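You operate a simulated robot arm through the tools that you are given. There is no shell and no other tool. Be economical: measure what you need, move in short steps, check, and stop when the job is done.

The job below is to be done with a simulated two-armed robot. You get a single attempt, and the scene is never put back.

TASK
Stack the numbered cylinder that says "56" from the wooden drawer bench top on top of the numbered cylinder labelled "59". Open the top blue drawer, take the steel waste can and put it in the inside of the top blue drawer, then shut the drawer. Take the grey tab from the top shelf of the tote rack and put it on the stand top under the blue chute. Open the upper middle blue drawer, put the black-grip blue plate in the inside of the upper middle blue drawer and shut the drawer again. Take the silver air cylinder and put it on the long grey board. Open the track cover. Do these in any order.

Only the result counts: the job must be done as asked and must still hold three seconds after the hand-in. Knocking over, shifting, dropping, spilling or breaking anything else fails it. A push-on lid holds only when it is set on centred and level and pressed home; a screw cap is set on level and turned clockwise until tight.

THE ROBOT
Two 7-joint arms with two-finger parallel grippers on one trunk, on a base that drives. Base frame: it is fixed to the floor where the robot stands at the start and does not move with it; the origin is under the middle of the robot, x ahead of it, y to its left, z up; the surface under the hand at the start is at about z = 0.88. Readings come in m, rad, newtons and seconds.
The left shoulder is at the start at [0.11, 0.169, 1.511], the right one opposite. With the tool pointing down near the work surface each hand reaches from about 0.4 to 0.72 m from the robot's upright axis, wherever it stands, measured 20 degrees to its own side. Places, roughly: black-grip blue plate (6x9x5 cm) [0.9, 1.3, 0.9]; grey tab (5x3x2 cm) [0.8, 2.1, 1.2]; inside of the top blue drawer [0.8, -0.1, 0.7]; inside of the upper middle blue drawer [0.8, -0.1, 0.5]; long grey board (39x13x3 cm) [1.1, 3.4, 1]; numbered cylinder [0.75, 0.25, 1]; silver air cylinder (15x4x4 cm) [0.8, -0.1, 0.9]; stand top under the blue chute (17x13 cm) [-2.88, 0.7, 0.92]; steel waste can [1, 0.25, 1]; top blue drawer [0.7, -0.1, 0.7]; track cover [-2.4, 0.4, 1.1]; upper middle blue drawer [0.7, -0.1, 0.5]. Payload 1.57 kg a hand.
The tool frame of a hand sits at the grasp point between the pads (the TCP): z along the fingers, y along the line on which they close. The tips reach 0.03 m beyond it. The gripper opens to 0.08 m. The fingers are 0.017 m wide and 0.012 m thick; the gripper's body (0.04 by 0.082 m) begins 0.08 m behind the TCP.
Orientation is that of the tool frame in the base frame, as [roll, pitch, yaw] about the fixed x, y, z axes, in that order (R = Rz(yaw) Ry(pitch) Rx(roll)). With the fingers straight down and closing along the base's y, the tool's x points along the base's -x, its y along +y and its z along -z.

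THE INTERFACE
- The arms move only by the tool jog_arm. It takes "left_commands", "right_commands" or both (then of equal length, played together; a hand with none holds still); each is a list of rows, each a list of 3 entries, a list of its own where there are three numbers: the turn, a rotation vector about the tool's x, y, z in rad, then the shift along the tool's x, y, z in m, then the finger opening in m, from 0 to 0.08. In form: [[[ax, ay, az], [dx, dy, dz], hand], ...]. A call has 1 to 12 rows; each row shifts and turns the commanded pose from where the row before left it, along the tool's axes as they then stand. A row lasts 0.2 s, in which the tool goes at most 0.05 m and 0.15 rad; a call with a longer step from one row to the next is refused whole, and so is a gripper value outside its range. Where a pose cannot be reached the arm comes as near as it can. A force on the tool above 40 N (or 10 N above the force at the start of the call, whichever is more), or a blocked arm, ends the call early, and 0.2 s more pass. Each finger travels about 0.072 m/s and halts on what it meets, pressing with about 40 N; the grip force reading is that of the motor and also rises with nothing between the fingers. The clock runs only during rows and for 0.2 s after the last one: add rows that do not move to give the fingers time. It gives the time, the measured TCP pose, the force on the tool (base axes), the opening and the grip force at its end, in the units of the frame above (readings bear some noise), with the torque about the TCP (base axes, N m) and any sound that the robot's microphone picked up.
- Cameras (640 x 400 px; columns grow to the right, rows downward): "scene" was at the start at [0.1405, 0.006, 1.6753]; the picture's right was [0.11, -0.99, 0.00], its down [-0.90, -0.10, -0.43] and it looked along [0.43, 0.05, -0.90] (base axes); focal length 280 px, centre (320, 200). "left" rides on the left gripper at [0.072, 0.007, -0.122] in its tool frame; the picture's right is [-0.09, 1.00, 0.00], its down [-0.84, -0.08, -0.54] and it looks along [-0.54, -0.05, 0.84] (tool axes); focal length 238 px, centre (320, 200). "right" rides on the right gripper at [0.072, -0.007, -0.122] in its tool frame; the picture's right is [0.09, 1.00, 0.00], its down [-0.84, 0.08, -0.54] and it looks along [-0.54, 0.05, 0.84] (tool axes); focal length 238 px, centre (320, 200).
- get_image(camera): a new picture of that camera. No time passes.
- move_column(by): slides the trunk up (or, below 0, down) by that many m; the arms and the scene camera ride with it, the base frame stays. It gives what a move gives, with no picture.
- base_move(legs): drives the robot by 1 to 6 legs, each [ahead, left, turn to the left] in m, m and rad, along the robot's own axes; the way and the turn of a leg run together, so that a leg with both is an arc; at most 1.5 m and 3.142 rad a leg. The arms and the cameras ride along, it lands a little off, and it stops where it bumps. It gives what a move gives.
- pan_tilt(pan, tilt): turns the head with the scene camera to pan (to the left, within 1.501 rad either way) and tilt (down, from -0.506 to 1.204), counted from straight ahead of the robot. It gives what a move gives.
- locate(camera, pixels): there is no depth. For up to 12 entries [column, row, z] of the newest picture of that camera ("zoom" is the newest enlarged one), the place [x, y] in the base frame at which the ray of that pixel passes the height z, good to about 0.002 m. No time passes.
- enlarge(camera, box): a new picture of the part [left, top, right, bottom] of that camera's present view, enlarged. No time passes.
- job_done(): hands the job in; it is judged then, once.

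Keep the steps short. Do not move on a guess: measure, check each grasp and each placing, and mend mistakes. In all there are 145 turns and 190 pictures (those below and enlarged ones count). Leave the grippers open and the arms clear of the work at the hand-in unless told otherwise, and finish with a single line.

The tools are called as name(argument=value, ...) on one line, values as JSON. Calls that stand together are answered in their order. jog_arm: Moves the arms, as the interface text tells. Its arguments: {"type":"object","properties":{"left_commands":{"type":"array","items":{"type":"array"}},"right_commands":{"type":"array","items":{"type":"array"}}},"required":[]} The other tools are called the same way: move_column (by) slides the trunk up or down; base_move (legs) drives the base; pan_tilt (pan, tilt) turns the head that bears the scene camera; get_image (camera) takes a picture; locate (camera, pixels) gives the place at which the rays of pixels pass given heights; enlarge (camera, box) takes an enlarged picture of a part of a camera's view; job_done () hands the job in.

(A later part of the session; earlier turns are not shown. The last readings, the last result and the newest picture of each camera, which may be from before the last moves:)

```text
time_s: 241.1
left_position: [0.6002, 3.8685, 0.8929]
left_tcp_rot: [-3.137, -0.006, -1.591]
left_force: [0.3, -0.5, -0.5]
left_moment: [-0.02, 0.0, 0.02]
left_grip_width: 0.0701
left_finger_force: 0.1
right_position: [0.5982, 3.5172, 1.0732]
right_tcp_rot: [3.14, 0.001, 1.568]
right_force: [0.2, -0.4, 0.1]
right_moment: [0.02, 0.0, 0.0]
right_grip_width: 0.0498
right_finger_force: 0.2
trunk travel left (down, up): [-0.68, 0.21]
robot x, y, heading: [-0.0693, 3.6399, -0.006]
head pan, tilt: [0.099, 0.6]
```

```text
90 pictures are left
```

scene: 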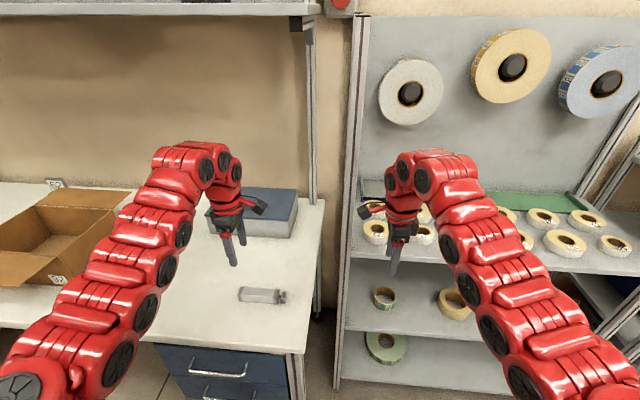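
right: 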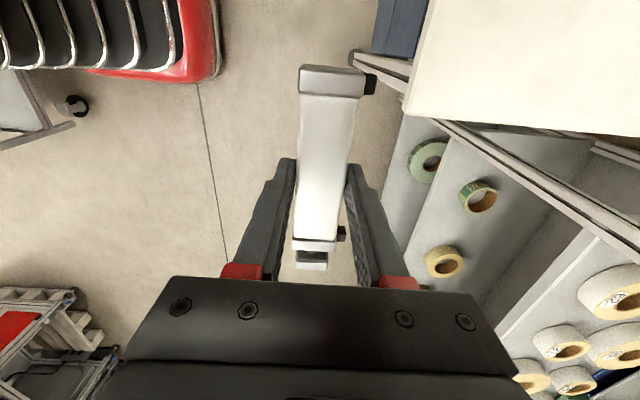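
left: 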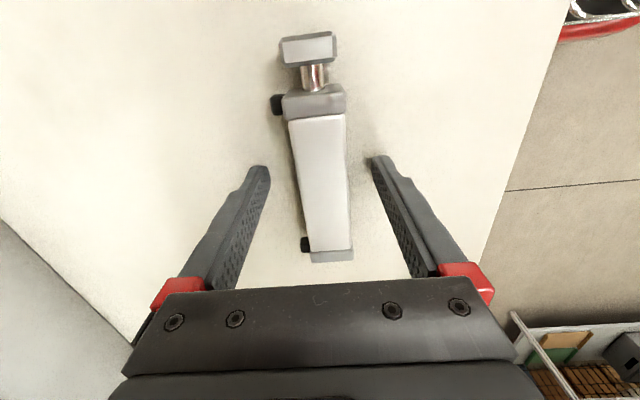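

jog_arm(left_commands=[[[0, 0, 0], [0, 0, 0], 0.015], [[0, 0, 0], [0, 0, 0], 0.015], [[0, 0, 0], [0, 0, 0], 0.015], [[0, 0, 0], [0, 0, 0], 0.015], [[0, 0, 0], [0, 0, -0.02], 0.015], [[0, 0, 0], [0, 0, -0.045], 0.015], [[0, 0, 0], [0, 0, -0.045], 0.015], [[0, 0, 0], [0, 0, -0.045], 0.015], [[0, 0, 0], [0, 0, -0.03], 0.015], [[0, 0, 0], [0, 0, 0], 0.015]])

get_image(camera="left")

```text
time_s: 243.3
left_position: [0.5975, 3.8696, 1.0779]
left_tcp_rot: [-3.14, -0.005, -1.59]
left_force: [0.1, -0.3, -2.9]
left_moment: [0.02, -0.01, 0.02]
left_grip_width: 0.0313
left_finger_force: 40.1
right_position: [0.5978, 3.5179, 1.072]
right_tcp_rot: [3.139, 0.002, 1.569]
right_force: [0.5, 0.3, 0.3]
right_moment: [0.01, -0.02, 0.0]
right_grip_width: 0.0502
right_finger_force: 0.1
trunk travel left (down, up): [-0.68, 0.21]
robot x, y, heading: [-0.0723, 3.6383, -0.0]
head pan, tilt: [0.099, 0.6]
```

```text
89 pictures are left
```

left: 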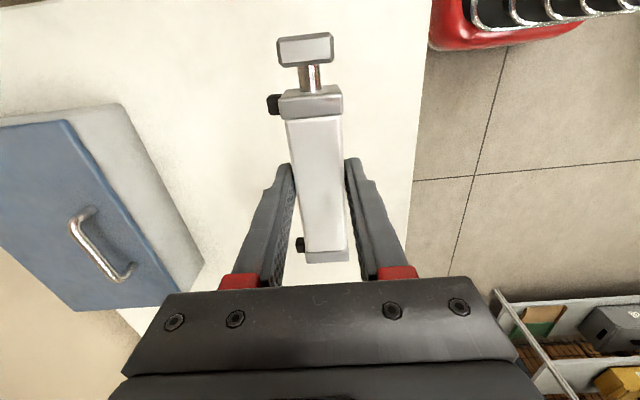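

Left hand holds it now. Rolls hanging on the panel have faces at x≈1.14, bottoms z≈1.2, so I'll place near the board's front (x≈1.05, y≈3.29). Back off, drive right, pull the right hand in and raise slightly.

base_move(legs=[[-0.27, 0, 0], [0, -0.575, 0]])

jog_arm(right_commands=[[[0, 0, 0], [0, -0.03, 0], 0.05], [[0, 0, 0], [0, -0.02, 0], 0.05], [[0, 0, 0], [0, 0, 0], 0.05]])

move_column(by=0.04)

base_move(legs=[[0.35, 0, 0]])

get_image(camera="left")

get_image(camera="scene")

```text
time_s: 248.1
left_position: [0.3249, 3.2954, 1.0773]
left_tcp_rot: [-3.14, -0.005, -1.593]
left_force: [-0.2, -0.4, -2.1]
left_moment: [0.02, -0.01, -0.02]
left_grip_width: 0.0315
left_finger_force: 40.2
right_position: [0.3235, 2.9421, 1.0724]
right_tcp_rot: [3.141, -0.001, 1.564]
right_force: [0.5, 0.0, -1.0]
right_moment: [-0.03, -0.02, -0.01]
right_grip_width: 0.0501
right_finger_force: 0.1
trunk travel left (down, up): [-0.68, 0.21]
robot x, y, heading: [-0.3453, 3.0647, -0.01]
head pan, tilt: [0.099, 0.6]
```

```text
time_s: 248.9
left_position: [0.3239, 3.295, 1.0786]
left_tcp_rot: [-3.138, -0.004, -1.595]
left_force: [-0.6, -0.6, -3.3]
left_moment: [0.03, 0.02, 0.0]
left_grip_width: 0.0313
left_finger_force: 40.3
right_position: [0.2832, 2.9423, 1.072]
right_tcp_rot: [3.141, 0.0, 1.563]
right_force: [-0.3, -0.7, 0.2]
right_moment: [0.0, 0.02, 0.03]
right_grip_width: 0.0499
right_finger_force: 0.1
right hand out of reach, approached as far as the arm can: row 2
trunk travel left (down, up): [-0.68, 0.21]
robot x, y, heading: [-0.342, 3.0625, -0.015]
head pan, tilt: [0.099, 0.6]
```

```text
time_s: 249.8
left_position: [0.3257, 3.295, 1.1178]
left_tcp_rot: [-3.141, -0.006, -1.593]
left_force: [0.5, -0.2, -2.6]
left_moment: [0.01, 0.02, -0.02]
left_grip_width: 0.0312
left_finger_force: 40.0
right_position: [0.2833, 2.9426, 1.1119]
right_tcp_rot: [3.139, 0.0, 1.565]
right_force: [-0.2, -0.6, 0.4]
right_moment: [0.01, -0.01, 0.0]
right_grip_width: 0.0501
right_finger_force: 0.1
trunk travel left (down, up): [-0.72, 0.17]
robot x, y, heading: [-0.3443, 3.0632, -0.013]
head pan, tilt: [0.099, 0.6]
```

```text
time_s: 252.0
left_position: [0.6742, 3.2957, 1.1181]
left_tcp_rot: [-3.139, -0.005, -1.59]
left_force: [-0.6, 0.7, -2.9]
left_moment: [0.0, 0.0, -0.01]
left_grip_width: 0.0314
left_finger_force: 39.8
right_position: [0.635, 2.9415, 1.1121]
right_tcp_rot: [3.14, 0.0, 1.568]
right_force: [-0.2, -0.4, 0.1]
right_moment: [-0.02, -0.01, -0.03]
right_grip_width: 0.0499
right_finger_force: 0.2
trunk travel left (down, up): [-0.72, 0.17]
robot x, y, heading: [0.0073, 3.0612, -0.009]
head pan, tilt: [0.099, 0.6]
```

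```text
88 pictures are left
```

left: 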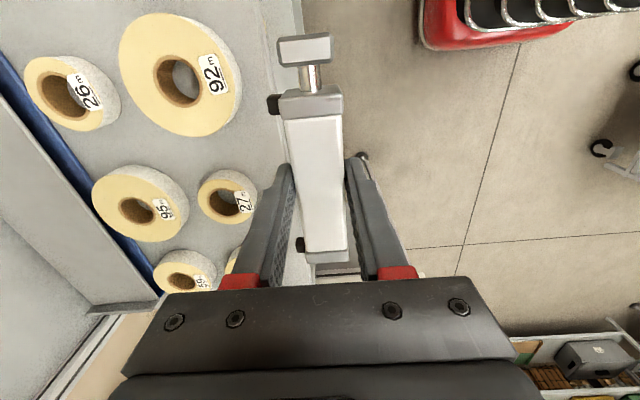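

```text
87 pictures are left
```

scene: 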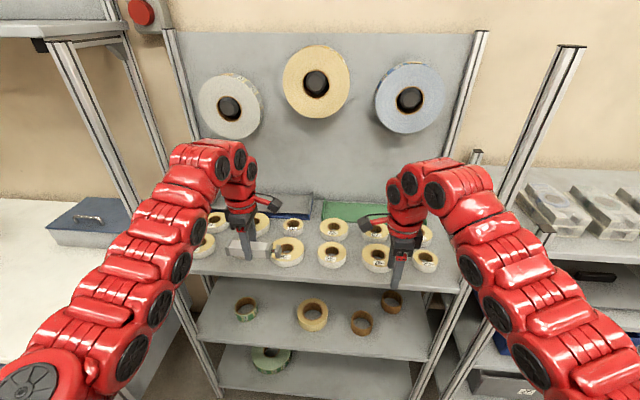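

enlarge(camera="scene", box=[0, 0, 260, 400])

enlarge(camera="scene", box=[170, 140, 330, 260])

```text
1.00 times, centred on (130, 200) of scene (not enlarged: the box is as wide or as high as the picture)
```

zoom: 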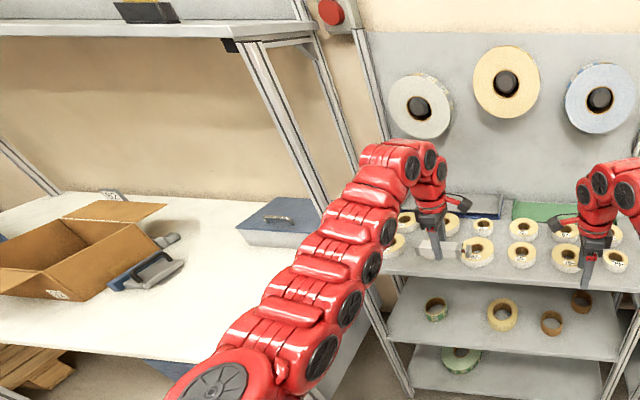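

```text
3.33 times, centred on (250, 200) of scene
```

zoom: 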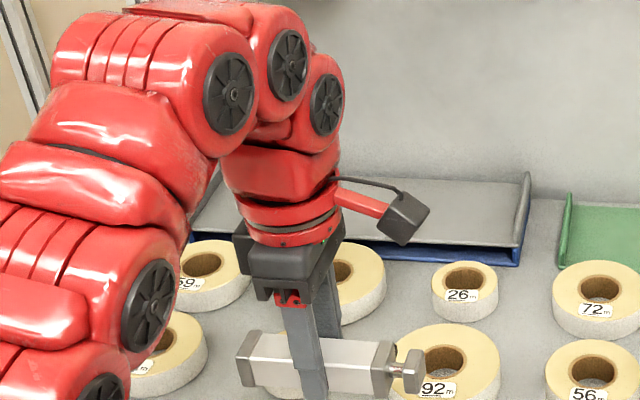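

locate(camera="scene", pixels=[[222, 398, 0.0], [195, 330, 0.4], [140, 215, 1.0], [140, 215, 0.9], [140, 215, 1.1], [52, 42, 1.6], [90, 120, 1.3], [90, 120, 1.4]])

```text
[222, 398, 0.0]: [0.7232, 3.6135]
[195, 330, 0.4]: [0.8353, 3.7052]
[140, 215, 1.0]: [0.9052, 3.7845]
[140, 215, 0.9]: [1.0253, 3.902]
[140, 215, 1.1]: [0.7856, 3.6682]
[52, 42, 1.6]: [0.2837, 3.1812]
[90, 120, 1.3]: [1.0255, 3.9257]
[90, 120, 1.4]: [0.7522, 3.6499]
```

The tall post is at about (0.74, 3.63), well left of the arm. I locate the board's corners from this view.

locate(camera="scene", pixels=[[309, 213.5, 0.96], [309, 213.5, 0.98], [309, 213.5, 1.0], [311, 193, 0.98], [311, 193, 1.0], [275, 210, 0.97], [225, 202, 0.97], [306, 221, 0.93], [305, 219, 0.95]])

```text
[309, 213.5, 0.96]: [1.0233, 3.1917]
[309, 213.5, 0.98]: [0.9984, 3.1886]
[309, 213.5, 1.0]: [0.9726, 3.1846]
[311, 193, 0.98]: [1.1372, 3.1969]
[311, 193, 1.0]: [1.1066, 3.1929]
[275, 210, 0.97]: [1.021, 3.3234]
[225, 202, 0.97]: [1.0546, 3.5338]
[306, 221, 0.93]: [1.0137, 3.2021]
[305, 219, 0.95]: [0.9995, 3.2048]
```

Board: front edge x≈1.015, right lip y≈3.19, surface z≈0.965. Drive forward 0.37 with the hand at z 1.118.

base_move(legs=[[0.25, 0.012, 0.006], [0.12, 0, 0]])

get_image(camera="left")

get_image(camera="scene")

```text
time_s: 254.7
left_position: [1.0375, 3.3081, 1.1166]
left_tcp_rot: [3.141, -0.007, -1.59]
left_force: [0.8, -0.4, -2.7]
left_moment: [0.05, 0.03, 0.03]
left_grip_width: 0.0313
left_finger_force: 39.9
right_position: [1.0014, 2.9585, 1.1118]
right_tcp_rot: [3.14, -0.002, 1.578]
right_force: [0.9, -0.7, -0.2]
right_moment: [0.01, 0.04, -0.04]
right_grip_width: 0.0499
right_finger_force: 0.0
trunk travel left (down, up): [-0.72, 0.17]
robot x, y, heading: [0.3719, 3.0739, -0.001]
head pan, tilt: [0.099, 0.6]
stopped in leg 2: the robot was blocked; the commanded pose is now the measured one
```

```text
84 pictures are left
```

left: 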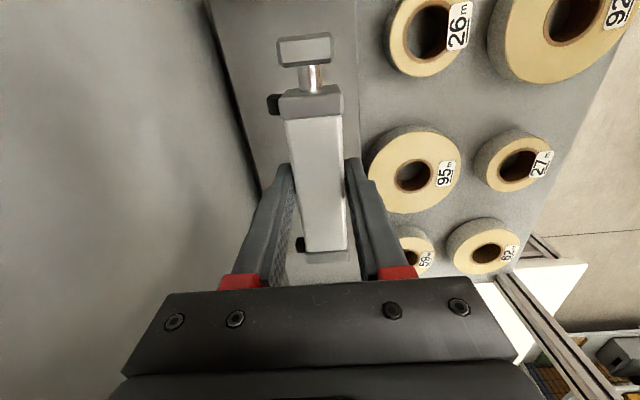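

```text
83 pictures are left
```

scene: 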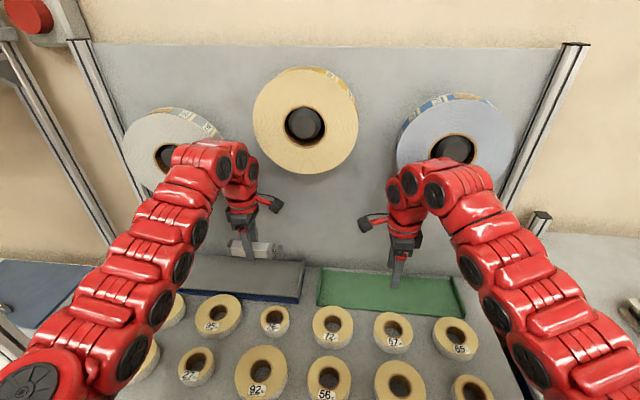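

locate(camera="left", pixels=[[357, 60, 0.965], [357, 130, 0.965], [220, 60, 0.965], [255, 160, 0.965], [357, 60, 0.98]])

enlarge(camera="scene", box=[180, 190, 340, 310])

```text
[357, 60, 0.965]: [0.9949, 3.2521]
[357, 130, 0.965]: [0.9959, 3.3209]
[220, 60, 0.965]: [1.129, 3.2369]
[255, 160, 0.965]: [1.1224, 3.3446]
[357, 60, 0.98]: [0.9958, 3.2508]
```

```text
3.33 times, centred on (260, 250) of scene
```

zoom: 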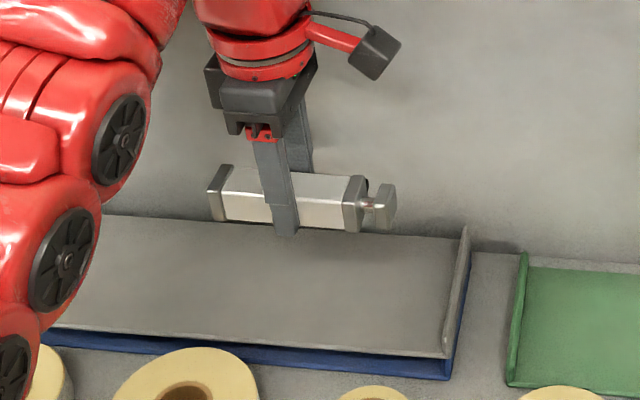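

Board spans x 0.995–1.126; I shift to x≈1.05 and lower to 1.02, then in small steps.

jog_arm(left_commands=[[[0, 0, 0], [0, -0.0125, 0.02], 0.015], [[0, 0, 0], [0, 0, 0.03], 0.015], [[0, 0, 0], [0, 0, 0.03], 0.015], [[0, 0, 0], [0, 0, 0.015], 0.015], [[0, 0, 0], [0, 0, 0], 0.015]])

jog_arm(left_commands=[[[0, 0, 0], [0, 0, 0.004], 0.015], [[0, 0, 0], [0, 0, 0.004], 0.015], [[0, 0, 0], [0, 0, 0.004], 0.015], [[0, 0, 0], [0, 0, 0.003], 0.015], [[0, 0, 0], [0, 0, 0], 0.015]])

```text
time_s: 255.9
left_position: [1.0491, 3.3099, 1.0229]
left_tcp_rot: [-3.139, -0.006, -1.586]
left_force: [0.4, -0.2, -2.4]
left_moment: [0.06, 0.01, -0.02]
left_grip_width: 0.0313
left_finger_force: 39.5
right_position: [0.998, 2.959, 1.1141]
right_tcp_rot: [3.139, 0.0, 1.577]
right_force: [-0.8, 0.4, 0.4]
right_moment: [-0.01, 0.01, -0.03]
right_grip_width: 0.05
right_finger_force: 0.1
trunk travel left (down, up): [-0.72, 0.17]
robot x, y, heading: [0.3691, 3.0769, 0.006]
head pan, tilt: [0.099, 0.6]
```

```text
time_s: 257.1
left_position: [1.0476, 3.3077, 1.0107]
left_tcp_rot: [-3.132, -0.003, -1.585]
left_force: [9.3, 4.2, 39.8]
left_moment: [0.14, 0.25, -0.05]
left_grip_width: 0.0314
left_finger_force: 40.1
right_position: [0.9959, 2.9593, 1.1148]
right_tcp_rot: [3.138, -0.001, 1.578]
right_force: [0.5, -0.3, 0.0]
right_moment: [0.0, 0.02, 0.04]
right_grip_width: 0.0499
right_finger_force: 0.0
trunk travel left (down, up): [-0.72, 0.17]
robot x, y, heading: [0.3718, 3.0732, 0.0]
head pan, tilt: [0.099, 0.6]
```

Contact at TCP z≈1.011 (board ≈0.975). Ease 2 mm, check the view.

jog_arm(left_commands=[[[0, 0, 0], [0, 0, -0.002], 0.015], [[0, 0, 0], [0, 0, 0], 0.015]])

enlarge(camera="scene", box=[180, 190, 340, 310])

```text
time_s: 257.7
left_position: [1.0477, 3.3074, 1.0119]
left_tcp_rot: [-3.139, -0.004, -1.589]
left_force: [10.4, 5.2, 34.1]
left_moment: [0.65, -0.04, -0.06]
left_grip_width: 0.0313
left_finger_force: 40.3
right_position: [0.9974, 2.9591, 1.1131]
right_tcp_rot: [3.136, -0.002, 1.578]
right_force: [0.5, 0.9, -0.3]
right_moment: [0.0, 0.05, -0.01]
right_grip_width: 0.0499
right_finger_force: 0.0
trunk travel left (down, up): [-0.72, 0.17]
robot x, y, heading: [0.3686, 3.0726, 0.002]
head pan, tilt: [0.099, 0.6]
```

```text
3.33 times, centred on (260, 250) of scene
```

zoom: 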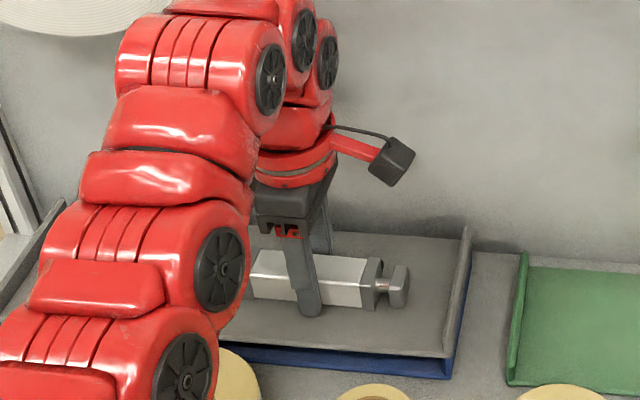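

Cylinder rests on the grey board. Ease 2 more mm, release, lift straight up.

jog_arm(left_commands=[[[0, 0, 0], [0, 0, -0.001], 0.015], [[0, 0, 0], [0, 0, 0], 0.035], [[0, 0, 0], [0, 0, 0], 0.05], [[0, 0, 0], [0, 0, 0], 0.05], [[0, 0, 0], [0, 0, -0.02], 0.05], [[0, 0, 0], [0, 0, -0.04], 0.05], [[0, 0, 0], [0, 0, -0.04], 0.05], [[0, 0, 0], [0, 0, 0], 0.05]])

enlarge(camera="scene", box=[180, 190, 340, 310])

```text
time_s: 259.5
left_position: [1.0487, 3.3075, 1.1112]
left_tcp_rot: [-3.14, -0.009, -1.589]
left_force: [0.5, -0.5, -0.6]
left_moment: [0.01, -0.02, -0.01]
left_grip_width: 0.05
left_finger_force: 0.1
right_position: [0.9986, 2.9583, 1.1118]
right_tcp_rot: [3.136, -0.002, 1.577]
right_force: [-0.4, 0.6, 0.2]
right_moment: [0.0, 0.02, -0.05]
right_grip_width: 0.0498
right_finger_force: 0.0
trunk travel left (down, up): [-0.72, 0.17]
robot x, y, heading: [0.3693, 3.0731, 0.002]
head pan, tilt: [0.099, 0.6]
```

```text
3.33 times, centred on (260, 250) of scene
```

zoom: 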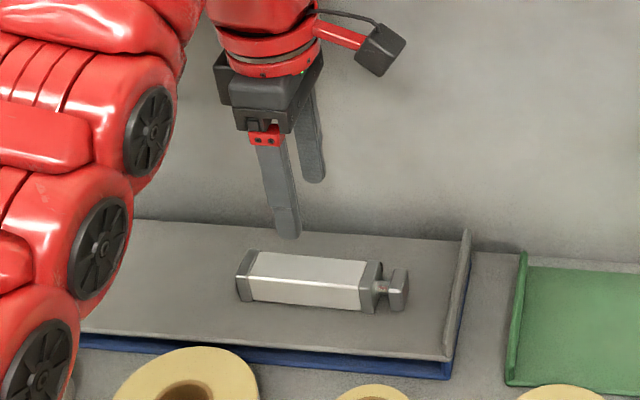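

Cylinder placed. Now the grey tab on the tote rack's top shelf: back off, drive right, raise the trunk and look.

base_move(legs=[[-0.7, 0, 0], [0, -1.05, 0]])

move_column(by=0.17)

pan_tilt(pan=0.0, tilt=0.5)

get_image(camera="scene")

```text
time_s: 268.3
left_position: [0.3541, 2.2709, 1.1113]
left_tcp_rot: [-3.14, -0.009, -1.594]
left_force: [-0.7, -0.5, -0.8]
left_moment: [-0.01, -0.02, 0.04]
left_grip_width: 0.05
left_finger_force: 0.0
right_position: [0.3031, 1.9223, 1.1133]
right_tcp_rot: [3.139, 0.0, 1.572]
right_force: [0.0, -0.3, 0.1]
right_moment: [0.0, -0.02, 0.01]
right_grip_width: 0.0499
right_finger_force: 0.1
trunk travel left (down, up): [-0.72, 0.17]
robot x, y, heading: [-0.3281, 2.043, -0.005]
head pan, tilt: [0.099, 0.6]
```

```text
time_s: 270.2
left_position: [0.3537, 2.2715, 1.2804]
left_tcp_rot: [-3.14, -0.006, -1.596]
left_force: [0.0, -0.4, -0.1]
left_moment: [0.01, -0.01, 0.02]
left_grip_width: 0.0499
left_finger_force: 0.1
right_position: [0.3027, 1.9219, 1.2819]
right_tcp_rot: [3.14, 0.0, 1.572]
right_force: [-0.3, 0.8, -0.6]
right_moment: [0.0, -0.01, 0.0]
right_grip_width: 0.0502
right_finger_force: 0.1
trunk travel left (down, up): [-0.89, 0.0]
robot x, y, heading: [-0.3281, 2.0393, -0.003]
head pan, tilt: [0.099, 0.6]
```

```text
time_s: 270.9
left_position: [0.354, 2.2711, 1.2817]
left_tcp_rot: [-3.14, -0.007, -1.594]
left_force: [-0.4, 0.4, -0.2]
left_moment: [-0.02, 0.01, -0.03]
left_grip_width: 0.05
left_finger_force: 0.1
right_position: [0.3018, 1.922, 1.2823]
right_tcp_rot: [3.14, -0.002, 1.572]
right_force: [-0.2, -0.1, -0.1]
right_moment: [-0.01, 0.01, -0.03]
right_grip_width: 0.0499
right_finger_force: 0.1
trunk travel left (down, up): [-0.89, 0.0]
robot x, y, heading: [-0.327, 2.0441, -0.005]
head pan, tilt: [0.0, 0.499]
```

```text
79 pictures are left
```

scene: 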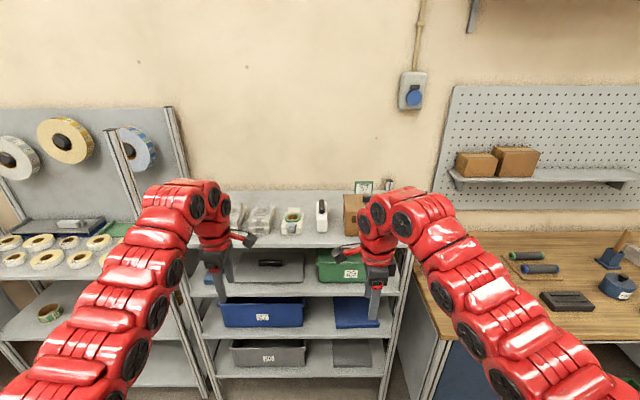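

enlarge(camera="scene", box=[215, 175, 425, 260])

```text
3.05 times, centred on (320, 218) of scene
```

zoom: 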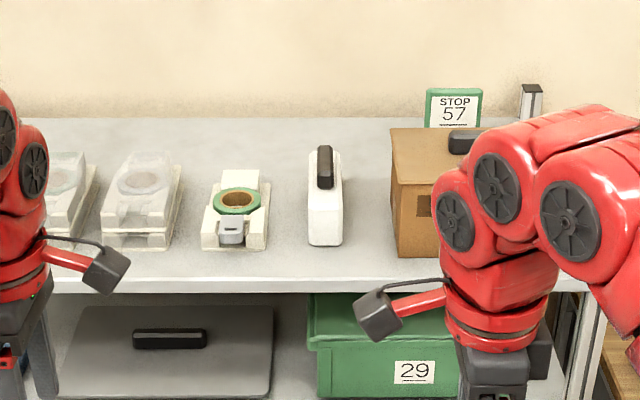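

base_move(legs=[[0.2, 0.2, 0.004]])

pan_tilt(pan=-0.1, tilt=0.6)

get_image(camera="scene")

get_image(camera="right")

```text
time_s: 272.9
left_position: [0.56, 2.4669, 1.282]
left_tcp_rot: [-3.139, -0.005, -1.596]
left_force: [0.4, 0.1, 0.4]
left_moment: [-0.02, -0.04, 0.01]
left_grip_width: 0.0499
left_finger_force: 0.0
right_position: [0.5065, 2.1181, 1.283]
right_tcp_rot: [3.138, -0.002, 1.572]
right_force: [0.0, 0.5, 0.6]
right_moment: [0.03, -0.02, 0.01]
right_grip_width: 0.0497
right_finger_force: 0.0
trunk travel left (down, up): [-0.89, 0.0]
robot x, y, heading: [-0.1187, 2.2414, -0.006]
head pan, tilt: [0.0, 0.499]
```

```text
time_s: 273.5
left_position: [0.5604, 2.4697, 1.281]
left_tcp_rot: [-3.138, -0.007, -1.597]
left_force: [-0.6, 0.3, -0.4]
left_moment: [0.02, 0.03, 0.02]
left_grip_width: 0.0498
left_finger_force: 0.0
right_position: [0.508, 2.1187, 1.2827]
right_tcp_rot: [3.14, 0.001, 1.572]
right_force: [-0.4, -0.5, -0.2]
right_moment: [-0.05, 0.04, 0.01]
right_grip_width: 0.0503
right_finger_force: 0.0
trunk travel left (down, up): [-0.89, 0.0]
robot x, y, heading: [-0.1223, 2.2409, -0.01]
head pan, tilt: [-0.099, 0.6]
```

```text
77 pictures are left
```

scene: 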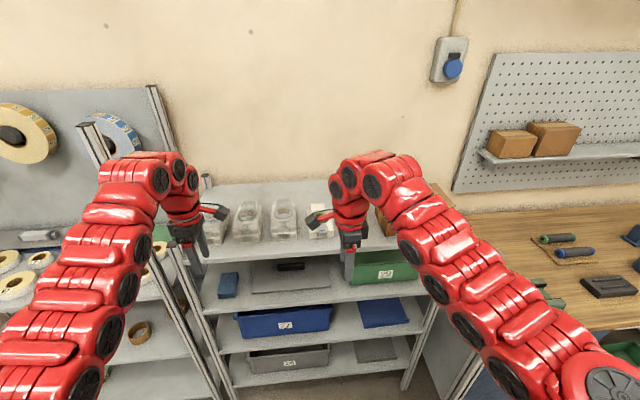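

```text
76 pictures are left
```

right: 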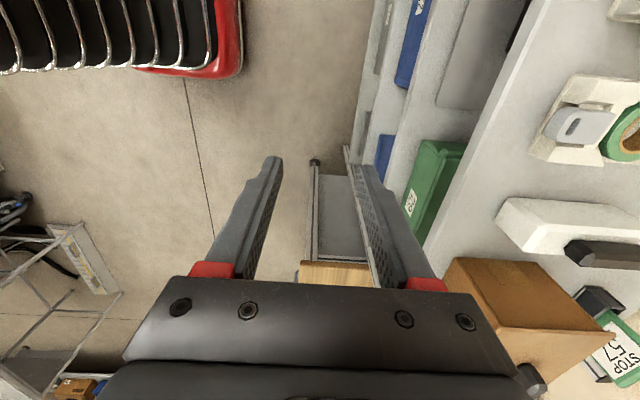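

enlarge(camera="right", box=[480, 60, 640, 220])

locate(camera="right", pixels=[[578, 125, 1.15], [578, 125, 1.18], [578, 125, 1.2], [470, 250, 1.1], [500, 225, 1.15]])

```text
2.50 times, centred on (560, 140) of right
```

zoom: 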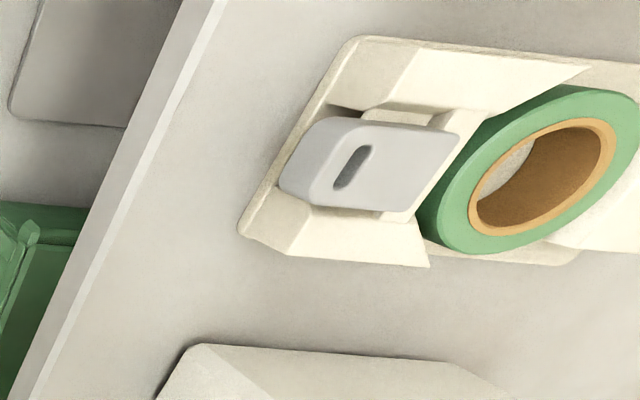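

```text
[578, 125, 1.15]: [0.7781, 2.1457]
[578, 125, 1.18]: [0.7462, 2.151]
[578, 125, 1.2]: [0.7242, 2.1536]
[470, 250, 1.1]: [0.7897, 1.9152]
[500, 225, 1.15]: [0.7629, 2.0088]
```

The grey tab sits in a tape dispenser, long axis about x. I yaw the right hand back (closing along y) and look from above.

jog_arm(right_commands=[[[0, 0, -0.1428], [0, 0, 0], 0.06], [[0, 0, -0.1428], [0, 0, 0], 0.06], [[0, 0, -0.1428], [0, 0, 0], 0.06], [[0, 0, -0.1428], [0, 0, 0], 0.06], [[0, 0, -0.1428], [0, 0, 0], 0.06], [[0, 0, -0.1428], [0, 0, 0], 0.06], [[0, 0, -0.1428], [0, 0, 0], 0.06], [[0, 0, -0.1428], [0, 0, 0], 0.06], [[0, 0, -0.1428], [0, 0, 0], 0.06], [[0, 0, -0.1428], [0, 0, 0], 0.06], [[0, 0, -0.1428], [0, 0, 0], 0.06], [[0, 0, 0], [0, 0, 0], 0.06]])

base_move(legs=[[0.17, 0.025, 0.01]])

get_image(camera="right")

enlarge(camera="right", box=[240, 60, 400, 180])

```text
time_s: 276.1
left_position: [0.5598, 2.4676, 1.2805]
left_tcp_rot: [-3.14, -0.007, -1.595]
left_force: [0.3, -0.2, 0.0]
left_moment: [0.01, 0.01, -0.01]
left_grip_width: 0.05
left_finger_force: 0.0
right_position: [0.5072, 2.1198, 1.2821]
right_tcp_rot: [-3.14, 0.002, -3.141]
right_force: [0.1, 0.4, 0.5]
right_moment: [-0.01, -0.03, 0.01]
right_grip_width: 0.0602
right_finger_force: 0.0
trunk travel left (down, up): [-0.89, 0.0]
robot x, y, heading: [-0.1188, 2.2405, -0.001]
head pan, tilt: [-0.099, 0.6]
```

```text
time_s: 277.6
left_position: [0.7299, 2.4982, 1.2817]
left_tcp_rot: [-3.137, -0.006, -1.588]
left_force: [-0.9, 0.7, -1.5]
left_moment: [-0.02, -0.03, 0.01]
left_grip_width: 0.0499
left_finger_force: 0.1
right_position: [0.6801, 2.1486, 1.2839]
right_tcp_rot: [-3.141, 0.005, -3.135]
right_force: [-0.6, 0.4, 0.8]
right_moment: [-0.04, -0.02, -0.01]
right_grip_width: 0.0602
right_finger_force: 0.0
trunk travel left (down, up): [-0.89, 0.0]
robot x, y, heading: [0.048, 2.2642, 0.003]
head pan, tilt: [-0.099, 0.6]
```

```text
74 pictures are left
```

right: 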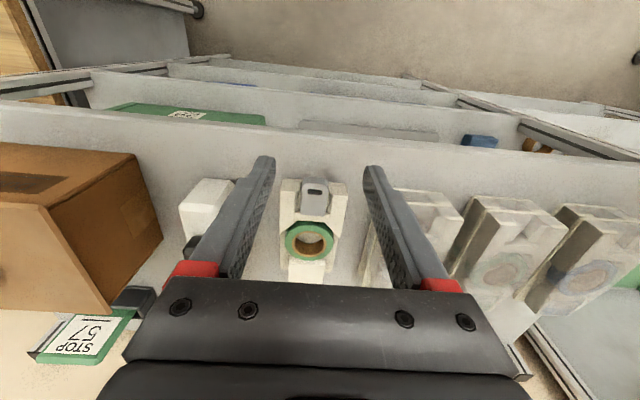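

```text
3.33 times, centred on (320, 120) of right
```

zoom: 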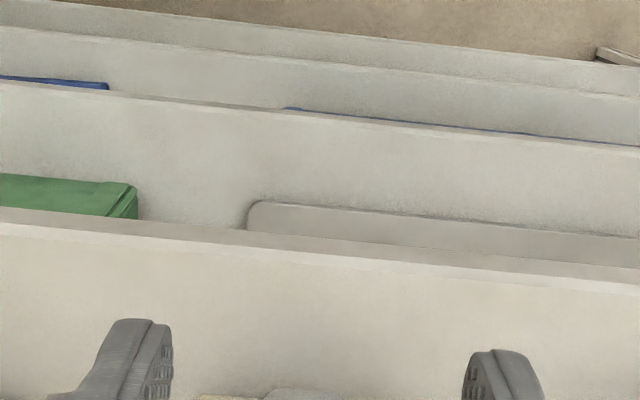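

enlarge(camera="right", box=[260, 160, 380, 290])

locate(camera="right", pixels=[[303, 184, 1.15], [327, 185, 1.15], [301, 214, 1.15], [326, 214, 1.15], [282, 180, 1.15], [347, 184, 1.15], [314, 198, 1.13], [314, 198, 1.17]])

```text
3.08 times, centred on (320, 225) of right
```

zoom: 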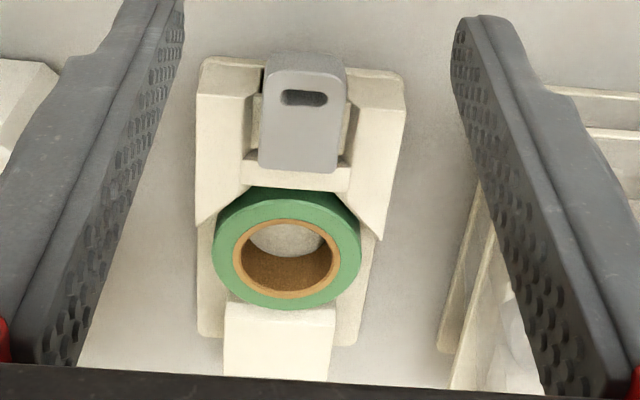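

```text
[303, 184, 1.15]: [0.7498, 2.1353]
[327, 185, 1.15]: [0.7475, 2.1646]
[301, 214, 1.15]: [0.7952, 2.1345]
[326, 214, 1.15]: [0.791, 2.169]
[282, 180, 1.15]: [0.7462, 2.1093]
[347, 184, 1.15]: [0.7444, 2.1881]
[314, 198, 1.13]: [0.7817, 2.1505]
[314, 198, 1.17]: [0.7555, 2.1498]
```

The tab sits between the dispenser's side walls; I need its height relative to them. Back off and lower the trunk for a low-angle view.

base_move(legs=[[-0.42, 0, 0]])

move_column(by=-0.38)

pan_tilt(pan=-0.1, tilt=0.2)

enlarge(camera="scene", box=[270, 140, 390, 260])

```text
time_s: 280.2
left_position: [0.3057, 2.5027, 1.2802]
left_tcp_rot: [-3.141, -0.007, -1.577]
left_force: [0.4, 0.2, -0.6]
left_moment: [0.02, -0.02, -0.03]
left_grip_width: 0.0498
left_finger_force: 0.0
right_position: [0.2591, 2.1518, 1.2819]
right_tcp_rot: [3.141, 0.001, -3.125]
right_force: [0.8, 0.7, -0.5]
right_moment: [0.02, 0.0, 0.0]
right_grip_width: 0.0602
right_finger_force: 0.0
trunk travel left (down, up): [-0.89, 0.0]
robot x, y, heading: [-0.3744, 2.2597, 0.011]
head pan, tilt: [-0.099, 0.6]
```

```text
time_s: 283.9
left_position: [0.3033, 2.5022, 0.9019]
left_tcp_rot: [-3.14, -0.006, -1.579]
left_force: [0.3, -0.1, -0.4]
left_moment: [-0.02, -0.01, 0.02]
left_grip_width: 0.05
left_finger_force: 0.2
right_position: [0.2581, 2.1533, 0.9021]
right_tcp_rot: [3.14, 0.002, -3.124]
right_force: [0.1, -0.6, 0.6]
right_moment: [0.01, 0.0, 0.01]
right_grip_width: 0.0601
right_finger_force: 0.2
trunk travel left (down, up): [-0.51, 0.38]
robot x, y, heading: [-0.372, 2.2608, 0.013]
head pan, tilt: [-0.099, 0.6]
```

```text
time_s: 284.8
left_position: [0.3034, 2.5023, 0.9017]
left_tcp_rot: [-3.141, -0.007, -1.578]
left_force: [-0.7, -0.4, 0.4]
left_moment: [-0.01, 0.0, 0.0]
left_grip_width: 0.0497
left_finger_force: 0.0
right_position: [0.2593, 2.1527, 0.9017]
right_tcp_rot: [3.139, 0.005, -3.124]
right_force: [0.7, -0.9, 0.2]
right_moment: [0.05, 0.0, 0.01]
right_grip_width: 0.06
right_finger_force: 0.0
trunk travel left (down, up): [-0.51, 0.38]
robot x, y, heading: [-0.3713, 2.2615, 0.011]
head pan, tilt: [-0.099, 0.201]
```

```text
3.33 times, centred on (330, 200) of scene
```

zoom: 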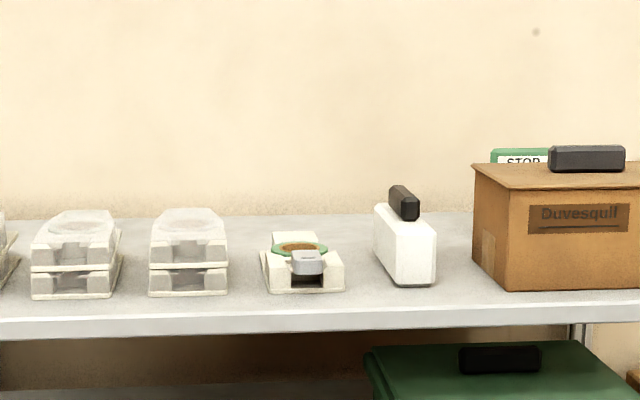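

enlarge(camera="scene", box=[306, 204, 342, 230])

```text
15.38 times, centred on (324, 217) of scene
```

zoom: 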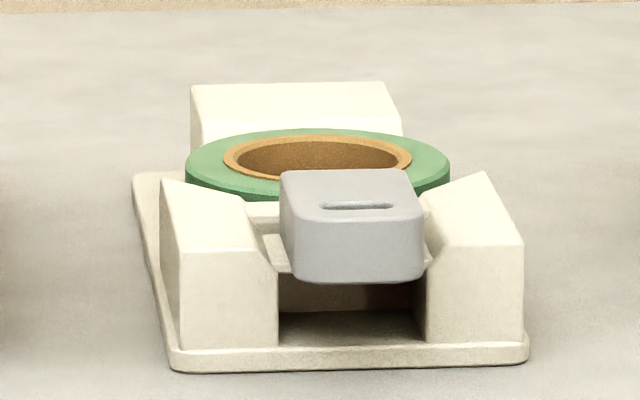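

The tab rests high on a crossbar with its front overhanging; its upper part is above the front wall tops, so a side grip (along y) near its front end works. I triangulate its height.

locate(camera="zoom", pixels=[[350, 195, 1.13], [350, 195, 1.15], [350, 195, 1.17], [350, 280, 1.13], [350, 280, 1.15], [350, 365, 1.1], [350, 365, 1.12], [296, 222, 1.15], [425, 218, 1.15], [230, 248, 1.14], [350, 222, 1.15]])

```text
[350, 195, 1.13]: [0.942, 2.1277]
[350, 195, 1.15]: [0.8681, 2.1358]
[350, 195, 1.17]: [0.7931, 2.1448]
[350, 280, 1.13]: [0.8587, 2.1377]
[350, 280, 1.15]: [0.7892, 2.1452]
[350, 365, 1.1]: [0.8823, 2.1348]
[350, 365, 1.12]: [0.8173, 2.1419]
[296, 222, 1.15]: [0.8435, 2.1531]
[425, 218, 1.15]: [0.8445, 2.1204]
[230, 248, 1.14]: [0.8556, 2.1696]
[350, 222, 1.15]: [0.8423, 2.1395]
```

Tab top z≈1.182, centre (0.75, 2.150); only ~6 mm stands above the walls, so the fingertips must go just above the wall tops. Return up and forward.

move_column(by=0.38)

base_move(legs=[[0.47, 0.0, -0.012]])

get_image(camera="right")

```text
time_s: 288.4
left_position: [0.3031, 2.5037, 1.2809]
left_tcp_rot: [-3.14, -0.006, -1.579]
left_force: [0.0, 0.0, -0.4]
left_moment: [0.01, -0.01, 0.01]
left_grip_width: 0.05
left_finger_force: 0.1
right_position: [0.2579, 2.1529, 1.2811]
right_tcp_rot: [-3.141, 0.003, -3.125]
right_force: [-0.3, 0.1, 0.0]
right_moment: [-0.02, 0.03, 0.01]
right_grip_width: 0.0598
right_finger_force: 0.1
trunk travel left (down, up): [-0.89, 0.0]
robot x, y, heading: [-0.3712, 2.2648, 0.012]
head pan, tilt: [-0.099, 0.201]
```

```text
time_s: 291.2
left_position: [0.7759, 2.4922, 1.2802]
left_tcp_rot: [-3.14, -0.007, -1.597]
left_force: [0.6, -0.1, -0.2]
left_moment: [0.01, -0.02, 0.04]
left_grip_width: 0.05
left_finger_force: 0.0
right_position: [0.7241, 2.1428, 1.2814]
right_tcp_rot: [3.14, 0.002, 3.14]
right_force: [0.1, 0.6, -0.8]
right_moment: [-0.02, 0.01, 0.0]
right_grip_width: 0.0598
right_finger_force: 0.0
trunk travel left (down, up): [-0.89, 0.0]
robot x, y, heading: [0.0974, 2.2616, -0.005]
head pan, tilt: [-0.099, 0.201]
```

```text
69 pictures are left
```

right: 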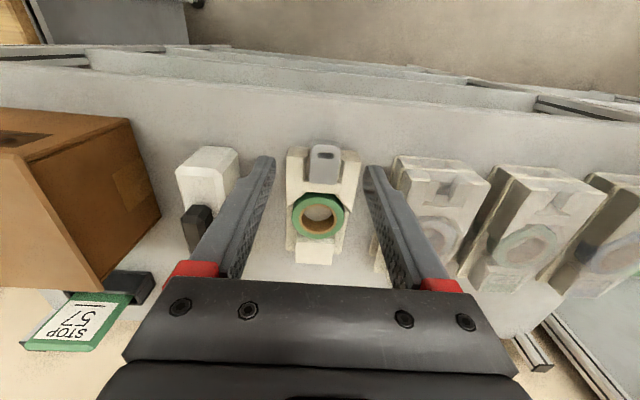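

locate(camera="right", pixels=[[309, 148, 1.182], [339, 149, 1.182], [309, 183, 1.182], [338, 183, 1.182], [238, 160, 1.22], [228, 205, 1.2], [385, 165, 1.18], [390, 200, 1.18], [288, 155, 1.175], [360, 157, 1.175]])

enlarge(camera="right", box=[260, 120, 380, 220])

```text
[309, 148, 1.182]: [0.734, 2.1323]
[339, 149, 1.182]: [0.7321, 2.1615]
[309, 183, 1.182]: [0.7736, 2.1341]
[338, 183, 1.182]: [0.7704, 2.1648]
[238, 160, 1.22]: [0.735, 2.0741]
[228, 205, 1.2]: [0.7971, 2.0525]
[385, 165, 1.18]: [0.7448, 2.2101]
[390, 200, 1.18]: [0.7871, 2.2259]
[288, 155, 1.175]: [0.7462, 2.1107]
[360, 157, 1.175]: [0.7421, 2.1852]
```

```text
4.00 times, centred on (320, 170) of right
```

zoom: 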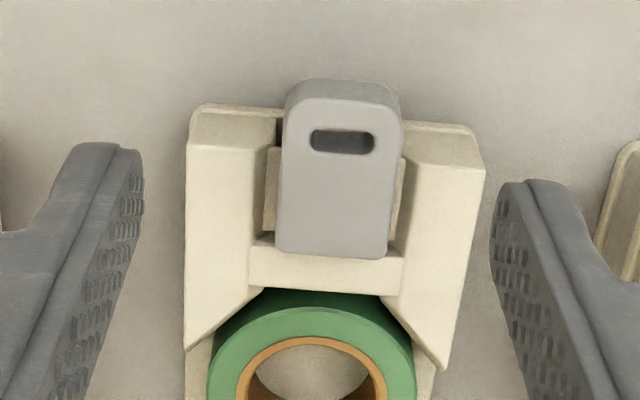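

The tab protrudes ~12 mm in front of the walls (tab front x≈0.732, walls from x≈0.746), so I can grip its front end at x≈0.735. Descend to TCP 1.215 first.

jog_arm(right_commands=[[[0, 0, -0.02], [-0.0105, 0.0052, 0.02], 0.056], [[0, 0, 0], [0, 0, 0.03], 0.056], [[0, 0, 0], [0, 0, 0.016], 0.056], [[0, 0, 0], [0, 0, 0], 0.056]])

enlarge(camera="right", box=[220, 100, 420, 240])

```text
time_s: 292.2
left_position: [0.7761, 2.4904, 1.2814]
left_tcp_rot: [-3.14, -0.006, -1.597]
left_force: [0.0, 0.4, 0.8]
left_moment: [-0.03, 0.0, -0.01]
left_grip_width: 0.05
left_finger_force: 0.1
right_position: [0.7343, 2.1397, 1.2122]
right_tcp_rot: [-3.14, 0.0, -3.123]
right_force: [0.2, 0.3, 0.3]
right_moment: [-0.01, 0.01, -0.02]
right_grip_width: 0.0559
right_finger_force: 0.1
right hand out of reach, approached as far as the arm can: row 3
trunk travel left (down, up): [-0.89, 0.0]
robot x, y, heading: [0.0922, 2.2642, -0.007]
head pan, tilt: [-0.099, 0.201]
```

```text
2.86 times, centred on (320, 170) of right
```

zoom: 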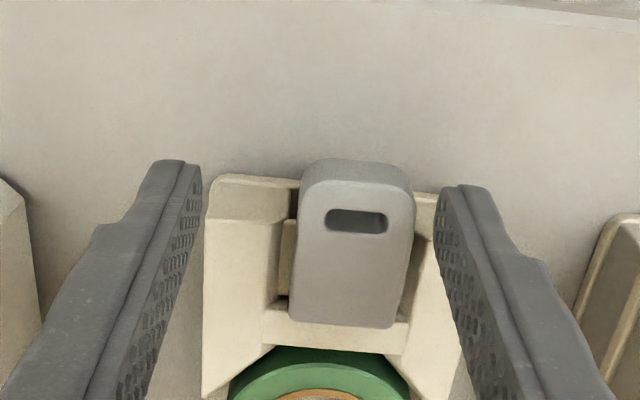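

y is 8 mm short (arm too folded). Raise slightly, back the base 3 cm, and re-extend.

jog_arm(right_commands=[[[0, 0, 0], [0, 0, -0.02], 0.056], [[0, 0, 0], [0, 0, 0], 0.056]])

base_move(legs=[[-0.05, 0, 0.006]])

jog_arm(right_commands=[[[0, 0, 0], [-0.025, 0.004, 0], 0.056], [[0, 0, 0], [-0.025, 0.004, 0], 0.056], [[0, 0, 0], [0, 0, 0], 0.056]])

```text
time_s: 292.8
left_position: [0.7764, 2.4908, 1.2814]
left_tcp_rot: [-3.14, -0.007, -1.597]
left_force: [0.4, 1.0, -0.3]
left_moment: [-0.03, -0.02, 0.01]
left_grip_width: 0.0502
left_finger_force: 0.1
right_position: [0.736, 2.1398, 1.2347]
right_tcp_rot: [3.14, 0.003, -3.123]
right_force: [-0.1, -0.2, 0.6]
right_moment: [-0.01, -0.02, 0.0]
right_grip_width: 0.0561
right_finger_force: 0.1
trunk travel left (down, up): [-0.89, 0.0]
robot x, y, heading: [0.0989, 2.2626, 0.0]
head pan, tilt: [-0.099, 0.201]
```

```text
time_s: 293.8
left_position: [0.7331, 2.4957, 1.2772]
left_tcp_rot: [3.137, -0.006, -1.592]
left_force: [0.4, -1.0, -0.1]
left_moment: [-0.01, 0.11, 0.01]
left_grip_width: 0.05
left_finger_force: 0.0
right_position: [0.6932, 2.1436, 1.2304]
right_tcp_rot: [3.139, -0.003, -3.116]
right_force: [1.0, 0.5, 0.3]
right_moment: [-0.01, 0.06, 0.02]
right_grip_width: 0.0557
right_finger_force: 0.1
trunk travel left (down, up): [-0.89, 0.0]
robot x, y, heading: [0.0447, 2.2645, 0.001]
head pan, tilt: [-0.099, 0.201]
```

```text
time_s: 294.6
left_position: [0.7229, 2.4952, 1.2818]
left_tcp_rot: [-3.14, -0.008, -1.59]
left_force: [-0.7, 0.7, -0.5]
left_moment: [-0.01, -0.03, 0.01]
left_grip_width: 0.0499
left_finger_force: 0.2
right_position: [0.7344, 2.1504, 1.2361]
right_tcp_rot: [3.139, 0.004, -3.117]
right_force: [0.8, 0.0, 0.9]
right_moment: [-0.01, -0.05, 0.01]
right_grip_width: 0.0558
right_finger_force: 0.0
trunk travel left (down, up): [-0.89, 0.0]
robot x, y, heading: [0.0468, 2.2638, 0.001]
head pan, tilt: [-0.099, 0.201]
```

Now at (0.734, 2.150, 1.236). Descend to 1.20 and check.

jog_arm(right_commands=[[[0, 0, 0], [0, -0.0015, 0.02], 0.056], [[0, 0, 0], [0, 0, 0.016], 0.056], [[0, 0, 0], [0, 0, 0], 0.056]])

enlarge(camera="right", box=[220, 100, 420, 240])

```text
time_s: 295.4
left_position: [0.7264, 2.4956, 1.2821]
left_tcp_rot: [-3.14, -0.009, -1.592]
left_force: [-0.4, -1.2, -0.2]
left_moment: [0.01, 0.03, 0.0]
left_grip_width: 0.0502
left_finger_force: 0.1
right_position: [0.736, 2.1509, 1.1986]
right_tcp_rot: [-3.14, 0.002, -3.117]
right_force: [0.7, -0.9, -0.7]
right_moment: [-0.03, 0.03, 0.03]
right_grip_width: 0.0561
right_finger_force: 0.1
trunk travel left (down, up): [-0.89, 0.0]
robot x, y, heading: [0.0494, 2.2628, 0.001]
head pan, tilt: [-0.099, 0.201]
```

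```text
2.86 times, centred on (320, 170) of right
```

zoom: 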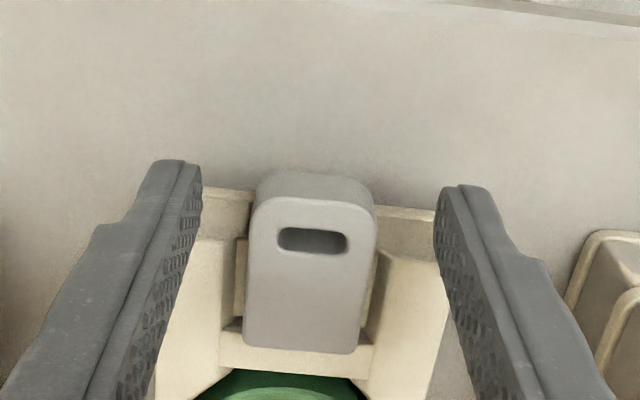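

Centred within 2 mm. Nudge, close, and lift gently.

jog_arm(right_commands=[[[0, 0, 0], [0, -0.0017, 0.001], 0.056], [[0, 0, 0], [0, 0, 0], 0.01], [[0, 0, 0], [0, 0, 0], 0.01], [[0, 0, 0], [0, 0, 0], 0.01], [[0, 0, 0], [0, 0, 0], 0.01], [[0, 0, 0], [0, 0, -0.01], 0.01], [[0, 0, 0], [0, 0, -0.02], 0.01], [[0, 0, 0], [0, 0, 0], 0.01]])

enlarge(camera="right", box=[220, 100, 420, 240])

```text
time_s: 297.2
left_position: [0.7249, 2.4954, 1.2805]
left_tcp_rot: [-3.14, -0.006, -1.592]
left_force: [-0.1, -0.3, -0.2]
left_moment: [0.01, -0.01, -0.01]
left_grip_width: 0.0498
left_finger_force: 0.1
right_position: [0.7372, 2.1497, 1.2291]
right_tcp_rot: [-3.141, 0.003, -3.117]
right_force: [0.1, -0.2, 0.5]
right_moment: [0.02, 0.01, -0.02]
right_grip_width: 0.0276
right_finger_force: 38.4
trunk travel left (down, up): [-0.89, 0.0]
robot x, y, heading: [0.0504, 2.2595, -0.006]
head pan, tilt: [-0.099, 0.201]
```

```text
2.86 times, centred on (320, 170) of right
```

zoom: 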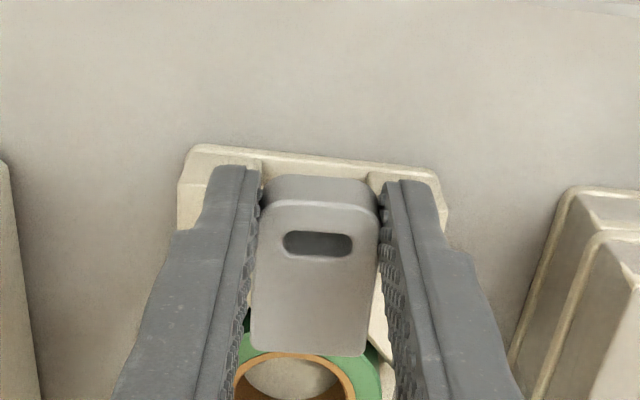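

Tab is lifted cleanly, dispenser undisturbed. Raise, back away, drive to open floor and turn around to look at the far side.

jog_arm(right_commands=[[[0, 0, 0], [0, 0, -0.03], 0.01], [[0, 0, 0], [0, 0, -0.02], 0.01], [[0, 0, 0], [0, 0, 0], 0.01]])

base_move(legs=[[-0.45, 0, 0], [0, -1.4, 0]])

base_move(legs=[[0, 0, 1.57], [0, 0, 1.57]])

pan_tilt(pan=0.0, tilt=0.35)

get_image(camera="scene")

```text
time_s: 298.0
left_position: [0.7271, 2.4953, 1.2804]
left_tcp_rot: [-3.14, -0.007, -1.59]
left_force: [-0.5, -0.4, -0.4]
left_moment: [0.02, 0.02, 0.01]
left_grip_width: 0.0498
left_finger_force: 0.2
right_position: [0.7377, 2.1493, 1.2787]
right_tcp_rot: [3.14, 0.003, -3.119]
right_force: [0.8, 0.0, -0.5]
right_moment: [-0.02, 0.01, 0.01]
right_grip_width: 0.0275
right_finger_force: 37.9
trunk travel left (down, up): [-0.89, 0.0]
robot x, y, heading: [0.0435, 2.2595, -0.001]
head pan, tilt: [-0.099, 0.201]
```

```text
time_s: 307.4
left_position: [0.2495, 1.0586, 1.2815]
left_tcp_rot: [-3.14, -0.008, -1.61]
left_force: [0.5, 0.7, 0.9]
left_moment: [0.04, 0.01, -0.03]
left_grip_width: 0.0501
left_finger_force: 0.0
right_position: [0.2541, 0.7135, 1.2776]
right_tcp_rot: [-3.141, 0.002, -3.136]
right_force: [0.1, -0.4, 0.3]
right_moment: [-0.03, 0.03, 0.0]
right_grip_width: 0.0275
right_finger_force: 37.6
trunk travel left (down, up): [-0.89, 0.0]
robot x, y, heading: [-0.4359, 0.8402, -0.015]
head pan, tilt: [-0.099, 0.201]
```

```text
time_s: 315.3
left_position: [-1.1312, 0.6651, 1.2802]
left_tcp_rot: [-3.138, -0.006, 1.468]
left_force: [0.9, -0.7, 0.4]
left_moment: [0.01, 0.01, -0.01]
left_grip_width: 0.05
left_finger_force: 0.0
right_position: [-1.116, 1.0107, 1.2803]
right_tcp_rot: [3.138, 0.004, -0.06]
right_force: [-0.1, -0.3, 0.4]
right_moment: [0.0, 0.03, 0.0]
right_grip_width: 0.0276
right_finger_force: 38.3
trunk travel left (down, up): [-0.89, 0.0]
robot x, y, heading: [-0.4346, 0.8392, 3.059]
head pan, tilt: [-0.099, 0.201]
```

```text
time_s: 316.0
left_position: [-1.1327, 0.6656, 1.2812]
left_tcp_rot: [-3.141, -0.006, 1.468]
left_force: [0.0, -0.8, 0.1]
left_moment: [0.0, 0.0, -0.03]
left_grip_width: 0.0499
left_finger_force: 0.1
right_position: [-1.1134, 1.0099, 1.279]
right_tcp_rot: [-3.141, 0.0, -0.059]
right_force: [0.2, -0.8, -0.8]
right_moment: [-0.06, -0.02, 0.03]
right_grip_width: 0.0277
right_finger_force: 37.8
trunk travel left (down, up): [-0.89, 0.0]
robot x, y, heading: [-0.4379, 0.8385, 3.058]
head pan, tilt: [0.0, 0.351]
```

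```text
64 pictures are left
```

scene: 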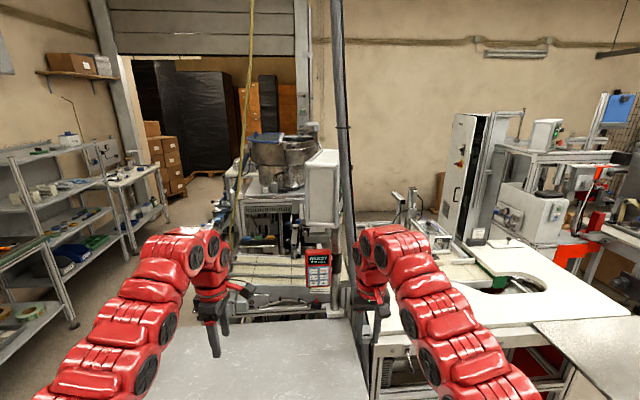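

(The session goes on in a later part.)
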